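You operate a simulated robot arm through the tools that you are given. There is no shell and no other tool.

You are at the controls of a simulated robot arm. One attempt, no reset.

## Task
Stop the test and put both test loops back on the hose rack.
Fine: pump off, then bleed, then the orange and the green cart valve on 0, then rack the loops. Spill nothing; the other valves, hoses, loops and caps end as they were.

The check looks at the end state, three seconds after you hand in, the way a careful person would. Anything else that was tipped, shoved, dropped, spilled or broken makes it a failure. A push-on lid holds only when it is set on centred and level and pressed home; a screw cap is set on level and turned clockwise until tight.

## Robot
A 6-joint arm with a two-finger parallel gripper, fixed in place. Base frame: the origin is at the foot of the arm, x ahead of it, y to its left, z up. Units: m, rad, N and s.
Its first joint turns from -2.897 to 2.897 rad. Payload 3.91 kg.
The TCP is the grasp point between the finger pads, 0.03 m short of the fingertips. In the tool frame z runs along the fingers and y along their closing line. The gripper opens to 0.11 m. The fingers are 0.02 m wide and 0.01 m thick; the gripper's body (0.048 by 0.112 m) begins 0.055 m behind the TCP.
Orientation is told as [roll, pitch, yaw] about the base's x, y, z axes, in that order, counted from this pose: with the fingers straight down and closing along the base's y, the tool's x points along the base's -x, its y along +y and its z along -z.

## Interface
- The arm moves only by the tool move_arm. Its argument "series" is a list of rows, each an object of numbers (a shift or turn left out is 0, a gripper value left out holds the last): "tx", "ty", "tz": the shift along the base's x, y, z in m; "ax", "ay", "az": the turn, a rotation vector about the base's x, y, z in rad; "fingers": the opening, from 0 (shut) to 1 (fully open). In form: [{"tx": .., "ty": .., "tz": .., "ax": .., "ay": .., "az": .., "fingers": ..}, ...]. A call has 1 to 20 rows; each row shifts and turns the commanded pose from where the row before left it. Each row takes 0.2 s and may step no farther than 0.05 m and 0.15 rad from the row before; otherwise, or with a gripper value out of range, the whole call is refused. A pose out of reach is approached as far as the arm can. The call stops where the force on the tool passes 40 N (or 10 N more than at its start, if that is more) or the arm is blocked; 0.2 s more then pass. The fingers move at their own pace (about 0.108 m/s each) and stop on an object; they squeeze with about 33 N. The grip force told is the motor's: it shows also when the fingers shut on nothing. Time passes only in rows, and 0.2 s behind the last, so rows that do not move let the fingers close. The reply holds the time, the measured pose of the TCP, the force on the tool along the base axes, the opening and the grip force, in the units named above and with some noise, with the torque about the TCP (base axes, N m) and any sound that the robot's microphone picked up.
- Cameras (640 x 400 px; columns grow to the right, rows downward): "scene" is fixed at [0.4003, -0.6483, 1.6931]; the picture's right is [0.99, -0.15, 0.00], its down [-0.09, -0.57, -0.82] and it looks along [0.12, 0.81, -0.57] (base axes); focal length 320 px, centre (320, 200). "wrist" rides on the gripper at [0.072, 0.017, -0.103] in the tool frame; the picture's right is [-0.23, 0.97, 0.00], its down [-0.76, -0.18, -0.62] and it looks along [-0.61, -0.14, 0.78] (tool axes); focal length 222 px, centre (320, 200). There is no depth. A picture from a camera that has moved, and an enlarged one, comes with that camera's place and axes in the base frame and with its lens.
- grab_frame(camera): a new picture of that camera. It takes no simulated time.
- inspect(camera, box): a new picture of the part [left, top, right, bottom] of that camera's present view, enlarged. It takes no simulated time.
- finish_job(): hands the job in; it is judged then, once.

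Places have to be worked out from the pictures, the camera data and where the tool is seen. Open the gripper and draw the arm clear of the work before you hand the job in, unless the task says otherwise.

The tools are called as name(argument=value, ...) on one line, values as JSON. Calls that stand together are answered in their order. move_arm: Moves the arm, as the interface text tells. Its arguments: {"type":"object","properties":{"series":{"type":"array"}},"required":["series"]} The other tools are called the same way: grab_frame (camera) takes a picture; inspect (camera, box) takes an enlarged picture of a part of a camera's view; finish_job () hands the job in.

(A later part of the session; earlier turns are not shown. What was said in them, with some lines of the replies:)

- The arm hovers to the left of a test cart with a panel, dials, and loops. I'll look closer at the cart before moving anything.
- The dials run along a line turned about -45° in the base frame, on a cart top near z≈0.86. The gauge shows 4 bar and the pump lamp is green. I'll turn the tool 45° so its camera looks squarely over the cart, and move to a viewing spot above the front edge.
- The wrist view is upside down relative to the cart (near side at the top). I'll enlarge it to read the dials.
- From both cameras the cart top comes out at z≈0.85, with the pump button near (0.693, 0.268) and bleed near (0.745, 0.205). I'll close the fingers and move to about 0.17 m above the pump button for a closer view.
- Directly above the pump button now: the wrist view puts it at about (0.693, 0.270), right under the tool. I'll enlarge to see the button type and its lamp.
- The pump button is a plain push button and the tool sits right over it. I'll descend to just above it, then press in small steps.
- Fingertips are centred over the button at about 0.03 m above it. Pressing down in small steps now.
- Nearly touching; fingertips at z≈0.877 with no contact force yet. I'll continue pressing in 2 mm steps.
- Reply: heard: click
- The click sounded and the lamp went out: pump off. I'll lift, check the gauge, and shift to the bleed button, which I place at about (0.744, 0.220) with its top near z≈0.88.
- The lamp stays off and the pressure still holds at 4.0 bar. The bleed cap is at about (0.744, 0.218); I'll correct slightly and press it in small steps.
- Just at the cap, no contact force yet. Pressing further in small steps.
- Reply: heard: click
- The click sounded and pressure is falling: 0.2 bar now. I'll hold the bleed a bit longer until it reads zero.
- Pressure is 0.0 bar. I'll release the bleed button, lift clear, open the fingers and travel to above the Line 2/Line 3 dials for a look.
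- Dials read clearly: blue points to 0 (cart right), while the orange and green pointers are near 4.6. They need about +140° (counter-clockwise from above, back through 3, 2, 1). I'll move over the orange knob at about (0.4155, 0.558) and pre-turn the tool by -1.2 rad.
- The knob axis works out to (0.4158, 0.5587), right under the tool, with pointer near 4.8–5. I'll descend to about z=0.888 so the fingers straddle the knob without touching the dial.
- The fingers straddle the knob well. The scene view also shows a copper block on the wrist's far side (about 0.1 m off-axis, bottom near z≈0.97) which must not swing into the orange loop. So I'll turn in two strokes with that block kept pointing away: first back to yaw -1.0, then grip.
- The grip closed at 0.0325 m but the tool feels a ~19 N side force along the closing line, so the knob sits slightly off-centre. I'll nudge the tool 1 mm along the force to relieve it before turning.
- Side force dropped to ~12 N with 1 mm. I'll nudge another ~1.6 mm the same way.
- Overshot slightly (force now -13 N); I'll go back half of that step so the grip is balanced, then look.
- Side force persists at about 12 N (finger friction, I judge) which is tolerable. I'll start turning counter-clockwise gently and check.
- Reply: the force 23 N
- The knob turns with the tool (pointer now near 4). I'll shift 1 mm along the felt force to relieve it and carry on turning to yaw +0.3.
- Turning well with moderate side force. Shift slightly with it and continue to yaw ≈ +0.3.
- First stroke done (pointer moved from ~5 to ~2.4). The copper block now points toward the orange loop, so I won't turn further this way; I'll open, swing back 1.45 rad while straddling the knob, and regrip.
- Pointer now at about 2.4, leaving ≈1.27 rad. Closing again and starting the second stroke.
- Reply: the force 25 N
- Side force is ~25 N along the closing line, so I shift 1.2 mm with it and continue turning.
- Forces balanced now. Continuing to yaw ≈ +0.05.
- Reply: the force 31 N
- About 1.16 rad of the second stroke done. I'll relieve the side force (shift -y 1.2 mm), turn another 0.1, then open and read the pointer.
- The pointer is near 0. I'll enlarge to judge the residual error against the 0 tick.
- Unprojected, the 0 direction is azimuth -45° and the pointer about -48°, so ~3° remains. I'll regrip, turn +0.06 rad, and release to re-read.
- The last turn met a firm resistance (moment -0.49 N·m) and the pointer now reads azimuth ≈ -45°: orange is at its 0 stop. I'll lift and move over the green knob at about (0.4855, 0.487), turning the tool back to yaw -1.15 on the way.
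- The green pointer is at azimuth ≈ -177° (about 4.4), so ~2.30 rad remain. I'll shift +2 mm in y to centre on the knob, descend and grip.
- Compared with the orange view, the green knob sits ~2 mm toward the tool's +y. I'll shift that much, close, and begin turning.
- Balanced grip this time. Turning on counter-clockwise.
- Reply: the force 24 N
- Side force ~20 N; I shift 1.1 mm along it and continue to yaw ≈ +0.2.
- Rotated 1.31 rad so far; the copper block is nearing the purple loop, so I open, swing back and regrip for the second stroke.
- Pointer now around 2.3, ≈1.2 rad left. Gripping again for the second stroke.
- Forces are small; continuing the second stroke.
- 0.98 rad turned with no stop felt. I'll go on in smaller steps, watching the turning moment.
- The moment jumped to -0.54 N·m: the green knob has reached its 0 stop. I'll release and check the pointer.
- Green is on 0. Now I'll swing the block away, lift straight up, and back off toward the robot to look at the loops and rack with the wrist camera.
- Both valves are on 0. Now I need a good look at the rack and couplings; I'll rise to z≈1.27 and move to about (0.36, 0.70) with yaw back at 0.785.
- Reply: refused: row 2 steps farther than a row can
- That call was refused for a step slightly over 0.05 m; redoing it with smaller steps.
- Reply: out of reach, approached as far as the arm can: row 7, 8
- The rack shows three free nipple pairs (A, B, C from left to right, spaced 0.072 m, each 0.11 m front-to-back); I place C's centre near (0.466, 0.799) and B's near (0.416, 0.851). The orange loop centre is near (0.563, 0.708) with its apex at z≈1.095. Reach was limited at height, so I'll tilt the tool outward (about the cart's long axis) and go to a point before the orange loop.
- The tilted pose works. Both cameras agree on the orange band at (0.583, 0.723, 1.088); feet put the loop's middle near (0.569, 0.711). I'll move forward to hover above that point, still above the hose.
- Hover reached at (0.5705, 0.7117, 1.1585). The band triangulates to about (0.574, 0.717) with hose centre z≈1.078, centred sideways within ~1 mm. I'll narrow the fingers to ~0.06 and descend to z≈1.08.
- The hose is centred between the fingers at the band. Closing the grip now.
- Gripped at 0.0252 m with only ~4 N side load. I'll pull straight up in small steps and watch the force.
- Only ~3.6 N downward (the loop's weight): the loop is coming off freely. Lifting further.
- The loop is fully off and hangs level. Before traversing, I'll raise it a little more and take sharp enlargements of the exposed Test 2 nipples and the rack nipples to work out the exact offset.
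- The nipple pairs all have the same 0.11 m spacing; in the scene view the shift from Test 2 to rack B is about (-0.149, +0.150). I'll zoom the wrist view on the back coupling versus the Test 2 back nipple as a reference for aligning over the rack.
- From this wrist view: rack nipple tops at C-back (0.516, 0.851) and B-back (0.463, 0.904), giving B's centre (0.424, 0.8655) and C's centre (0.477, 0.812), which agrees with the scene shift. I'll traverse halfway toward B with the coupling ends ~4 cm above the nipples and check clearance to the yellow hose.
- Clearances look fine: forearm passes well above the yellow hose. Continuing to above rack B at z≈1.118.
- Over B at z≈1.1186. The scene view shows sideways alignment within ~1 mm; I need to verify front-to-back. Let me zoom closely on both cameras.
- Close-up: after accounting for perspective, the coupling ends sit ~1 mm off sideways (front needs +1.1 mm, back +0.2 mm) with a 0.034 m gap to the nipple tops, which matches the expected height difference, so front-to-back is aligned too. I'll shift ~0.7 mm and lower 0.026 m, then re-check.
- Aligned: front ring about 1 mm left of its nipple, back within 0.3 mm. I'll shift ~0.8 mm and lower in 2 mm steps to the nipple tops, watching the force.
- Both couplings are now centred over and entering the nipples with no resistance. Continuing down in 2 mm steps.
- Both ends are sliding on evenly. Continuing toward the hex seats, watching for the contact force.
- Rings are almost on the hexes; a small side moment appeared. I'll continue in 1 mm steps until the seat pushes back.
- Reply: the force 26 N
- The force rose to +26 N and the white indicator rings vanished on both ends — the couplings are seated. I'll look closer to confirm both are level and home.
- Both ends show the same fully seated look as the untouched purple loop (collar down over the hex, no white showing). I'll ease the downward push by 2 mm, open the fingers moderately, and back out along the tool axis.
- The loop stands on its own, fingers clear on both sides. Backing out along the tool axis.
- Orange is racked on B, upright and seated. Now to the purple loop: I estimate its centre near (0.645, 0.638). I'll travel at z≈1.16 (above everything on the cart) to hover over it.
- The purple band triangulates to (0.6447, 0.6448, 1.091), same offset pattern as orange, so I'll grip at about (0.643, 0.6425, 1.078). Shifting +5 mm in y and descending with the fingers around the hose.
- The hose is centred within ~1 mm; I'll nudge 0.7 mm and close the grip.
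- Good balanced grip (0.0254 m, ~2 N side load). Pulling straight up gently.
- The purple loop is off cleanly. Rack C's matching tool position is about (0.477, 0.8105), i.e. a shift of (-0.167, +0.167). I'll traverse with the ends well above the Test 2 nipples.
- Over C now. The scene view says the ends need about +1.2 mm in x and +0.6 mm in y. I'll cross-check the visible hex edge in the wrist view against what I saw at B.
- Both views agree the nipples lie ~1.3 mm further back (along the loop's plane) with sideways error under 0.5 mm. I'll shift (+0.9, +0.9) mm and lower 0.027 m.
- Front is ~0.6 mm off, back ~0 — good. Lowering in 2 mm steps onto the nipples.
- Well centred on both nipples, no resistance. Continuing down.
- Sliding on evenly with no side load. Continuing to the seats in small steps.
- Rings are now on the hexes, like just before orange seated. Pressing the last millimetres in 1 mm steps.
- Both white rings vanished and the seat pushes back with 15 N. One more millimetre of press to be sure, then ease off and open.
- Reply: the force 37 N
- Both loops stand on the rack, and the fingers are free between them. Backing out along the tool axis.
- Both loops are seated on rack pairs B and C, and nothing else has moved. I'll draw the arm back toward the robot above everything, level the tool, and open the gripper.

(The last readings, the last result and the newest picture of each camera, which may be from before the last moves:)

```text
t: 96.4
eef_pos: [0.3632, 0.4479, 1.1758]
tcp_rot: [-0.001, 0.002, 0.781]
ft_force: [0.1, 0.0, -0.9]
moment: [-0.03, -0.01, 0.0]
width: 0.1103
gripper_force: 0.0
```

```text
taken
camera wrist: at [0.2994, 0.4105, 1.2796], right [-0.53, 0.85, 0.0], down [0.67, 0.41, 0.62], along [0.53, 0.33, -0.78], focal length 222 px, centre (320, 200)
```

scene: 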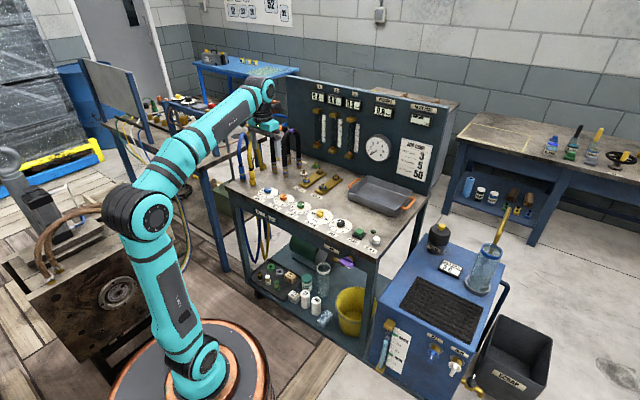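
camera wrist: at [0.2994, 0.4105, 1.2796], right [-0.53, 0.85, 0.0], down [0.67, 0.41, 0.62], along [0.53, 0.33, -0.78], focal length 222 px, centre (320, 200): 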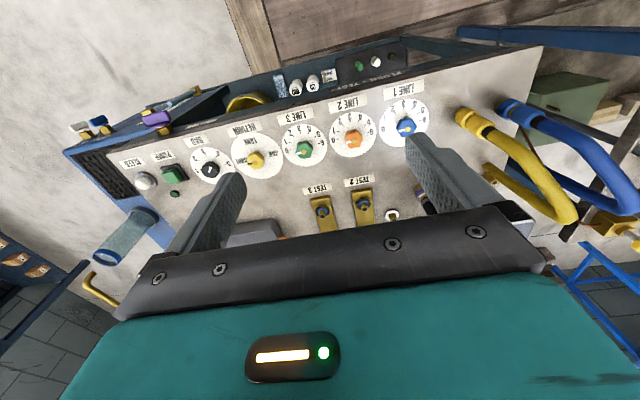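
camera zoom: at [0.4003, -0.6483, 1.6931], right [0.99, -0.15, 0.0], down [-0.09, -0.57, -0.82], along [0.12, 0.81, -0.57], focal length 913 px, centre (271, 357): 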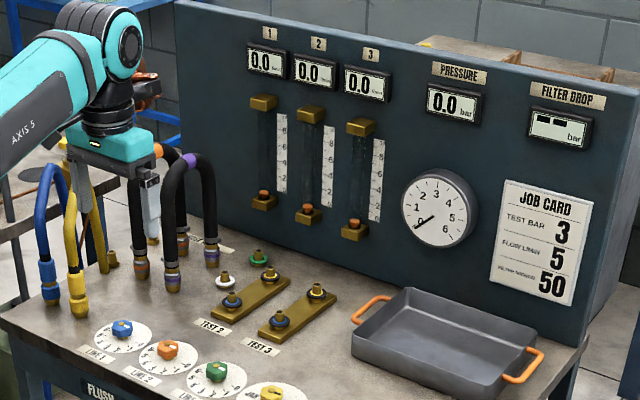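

The arm is clear with the gripper open. One last close check of the dials, the buttons and the racked loops before handing in.

inspect(camera="scene", box=[255, 180, 351, 240])

inspect(camera="wrist", box=[190, 100, 430, 220])

move_arm(series=[{"tx": -0.03, "ty": -0.03}, {"tx": -0.03, "ty": -0.03}, {"tx": -0.02, "ty": -0.03}, {}])

inspect(camera="scene", box=[230, 100, 358, 180])

```text
6.67 times, centred on (303, 210) of scene
camera zoom: at [0.4003, -0.6483, 1.6931], right [0.99, -0.15, 0.0], down [-0.09, -0.57, -0.82], along [0.12, 0.81, -0.57], focal length 2130 px, centre (433, 133)
```

zoom: 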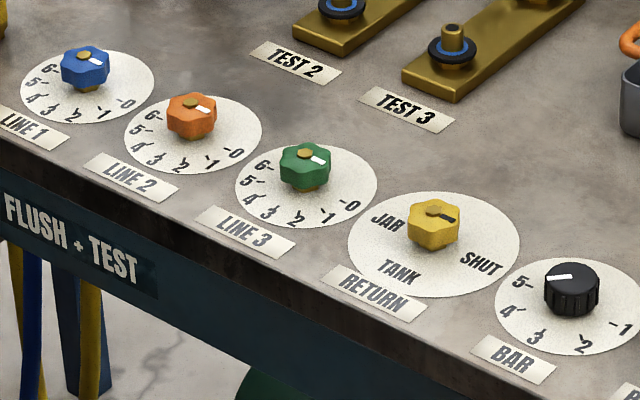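

```text
2.67 times, centred on (310, 160) of wrist
camera zoom: at [0.2994, 0.4105, 1.2796], right [-0.53, 0.85, 0.0], down [0.67, 0.41, 0.62], along [0.53, 0.33, -0.78], focal length 592 px, centre (347, 307)
```

zoom: 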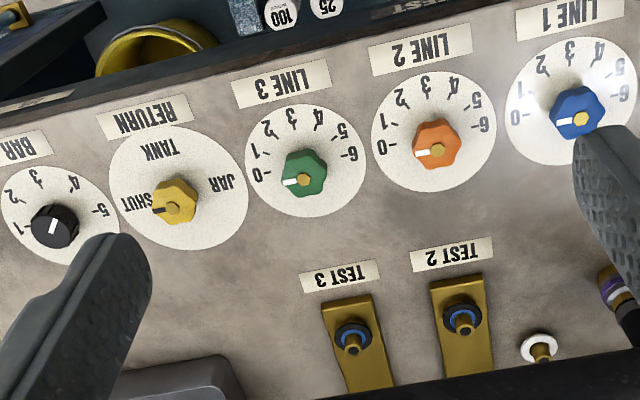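

```text
t: 97.4
eef_pos: [0.2828, 0.3583, 1.1767]
tcp_rot: [0.0, 0.0, 0.782]
ft_force: [-0.1, -0.1, 0.1]
moment: [0.01, 0.02, 0.01]
width: 0.1101
gripper_force: 0.0
```

```text
5.00 times, centred on (294, 140) of scene
camera zoom: at [0.4003, -0.6483, 1.6931], right [0.99, -0.15, 0.0], down [-0.09, -0.57, -0.82], along [0.12, 0.81, -0.57], focal length 1598 px, centre (450, 500)
```

zoom: 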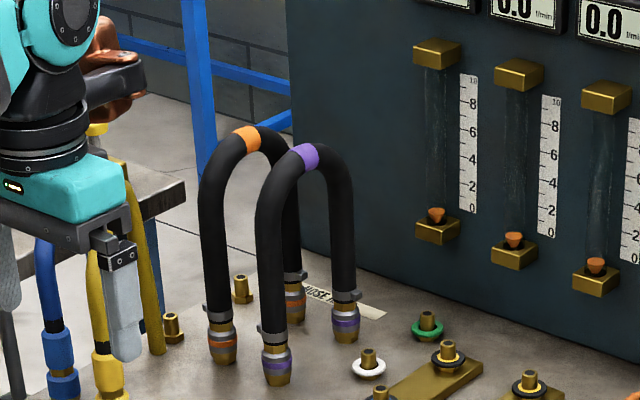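

Everything checks out: pump lamp off, pressure 0.0 bar, orange and green on 0 like the untouched blue. Return and Bar are unchanged, both loops are seated upright on the rack, there is no spill, and the arm is clear with its gripper open. Handing in.

finish_job()

```text
The job is handed in.
```

The test is stopped and both test loops are back on the hose rack. I've handed the job in, but I haven't seen the check's result.

- **Pump:** it is off; the button clicked and the lamp went out.
- **Bleed:** I held it until the gauge and display read 0.0 bar.
- **Valves:** orange (Line 2) and green (Line 3) are both turned to their 0 stops. I didn't touch Line 1, Return or Bar, and they look unchanged.
- **Loops:** orange is on the middle rack pair and purple is on the pair next to it, nearest the test blocks. Each was pressed down until both ends seated, and both stay upright on their own.

I saw no spill, and nothing else on the cart appears to have moved. The gripper is open and the arm is clear of the cart.
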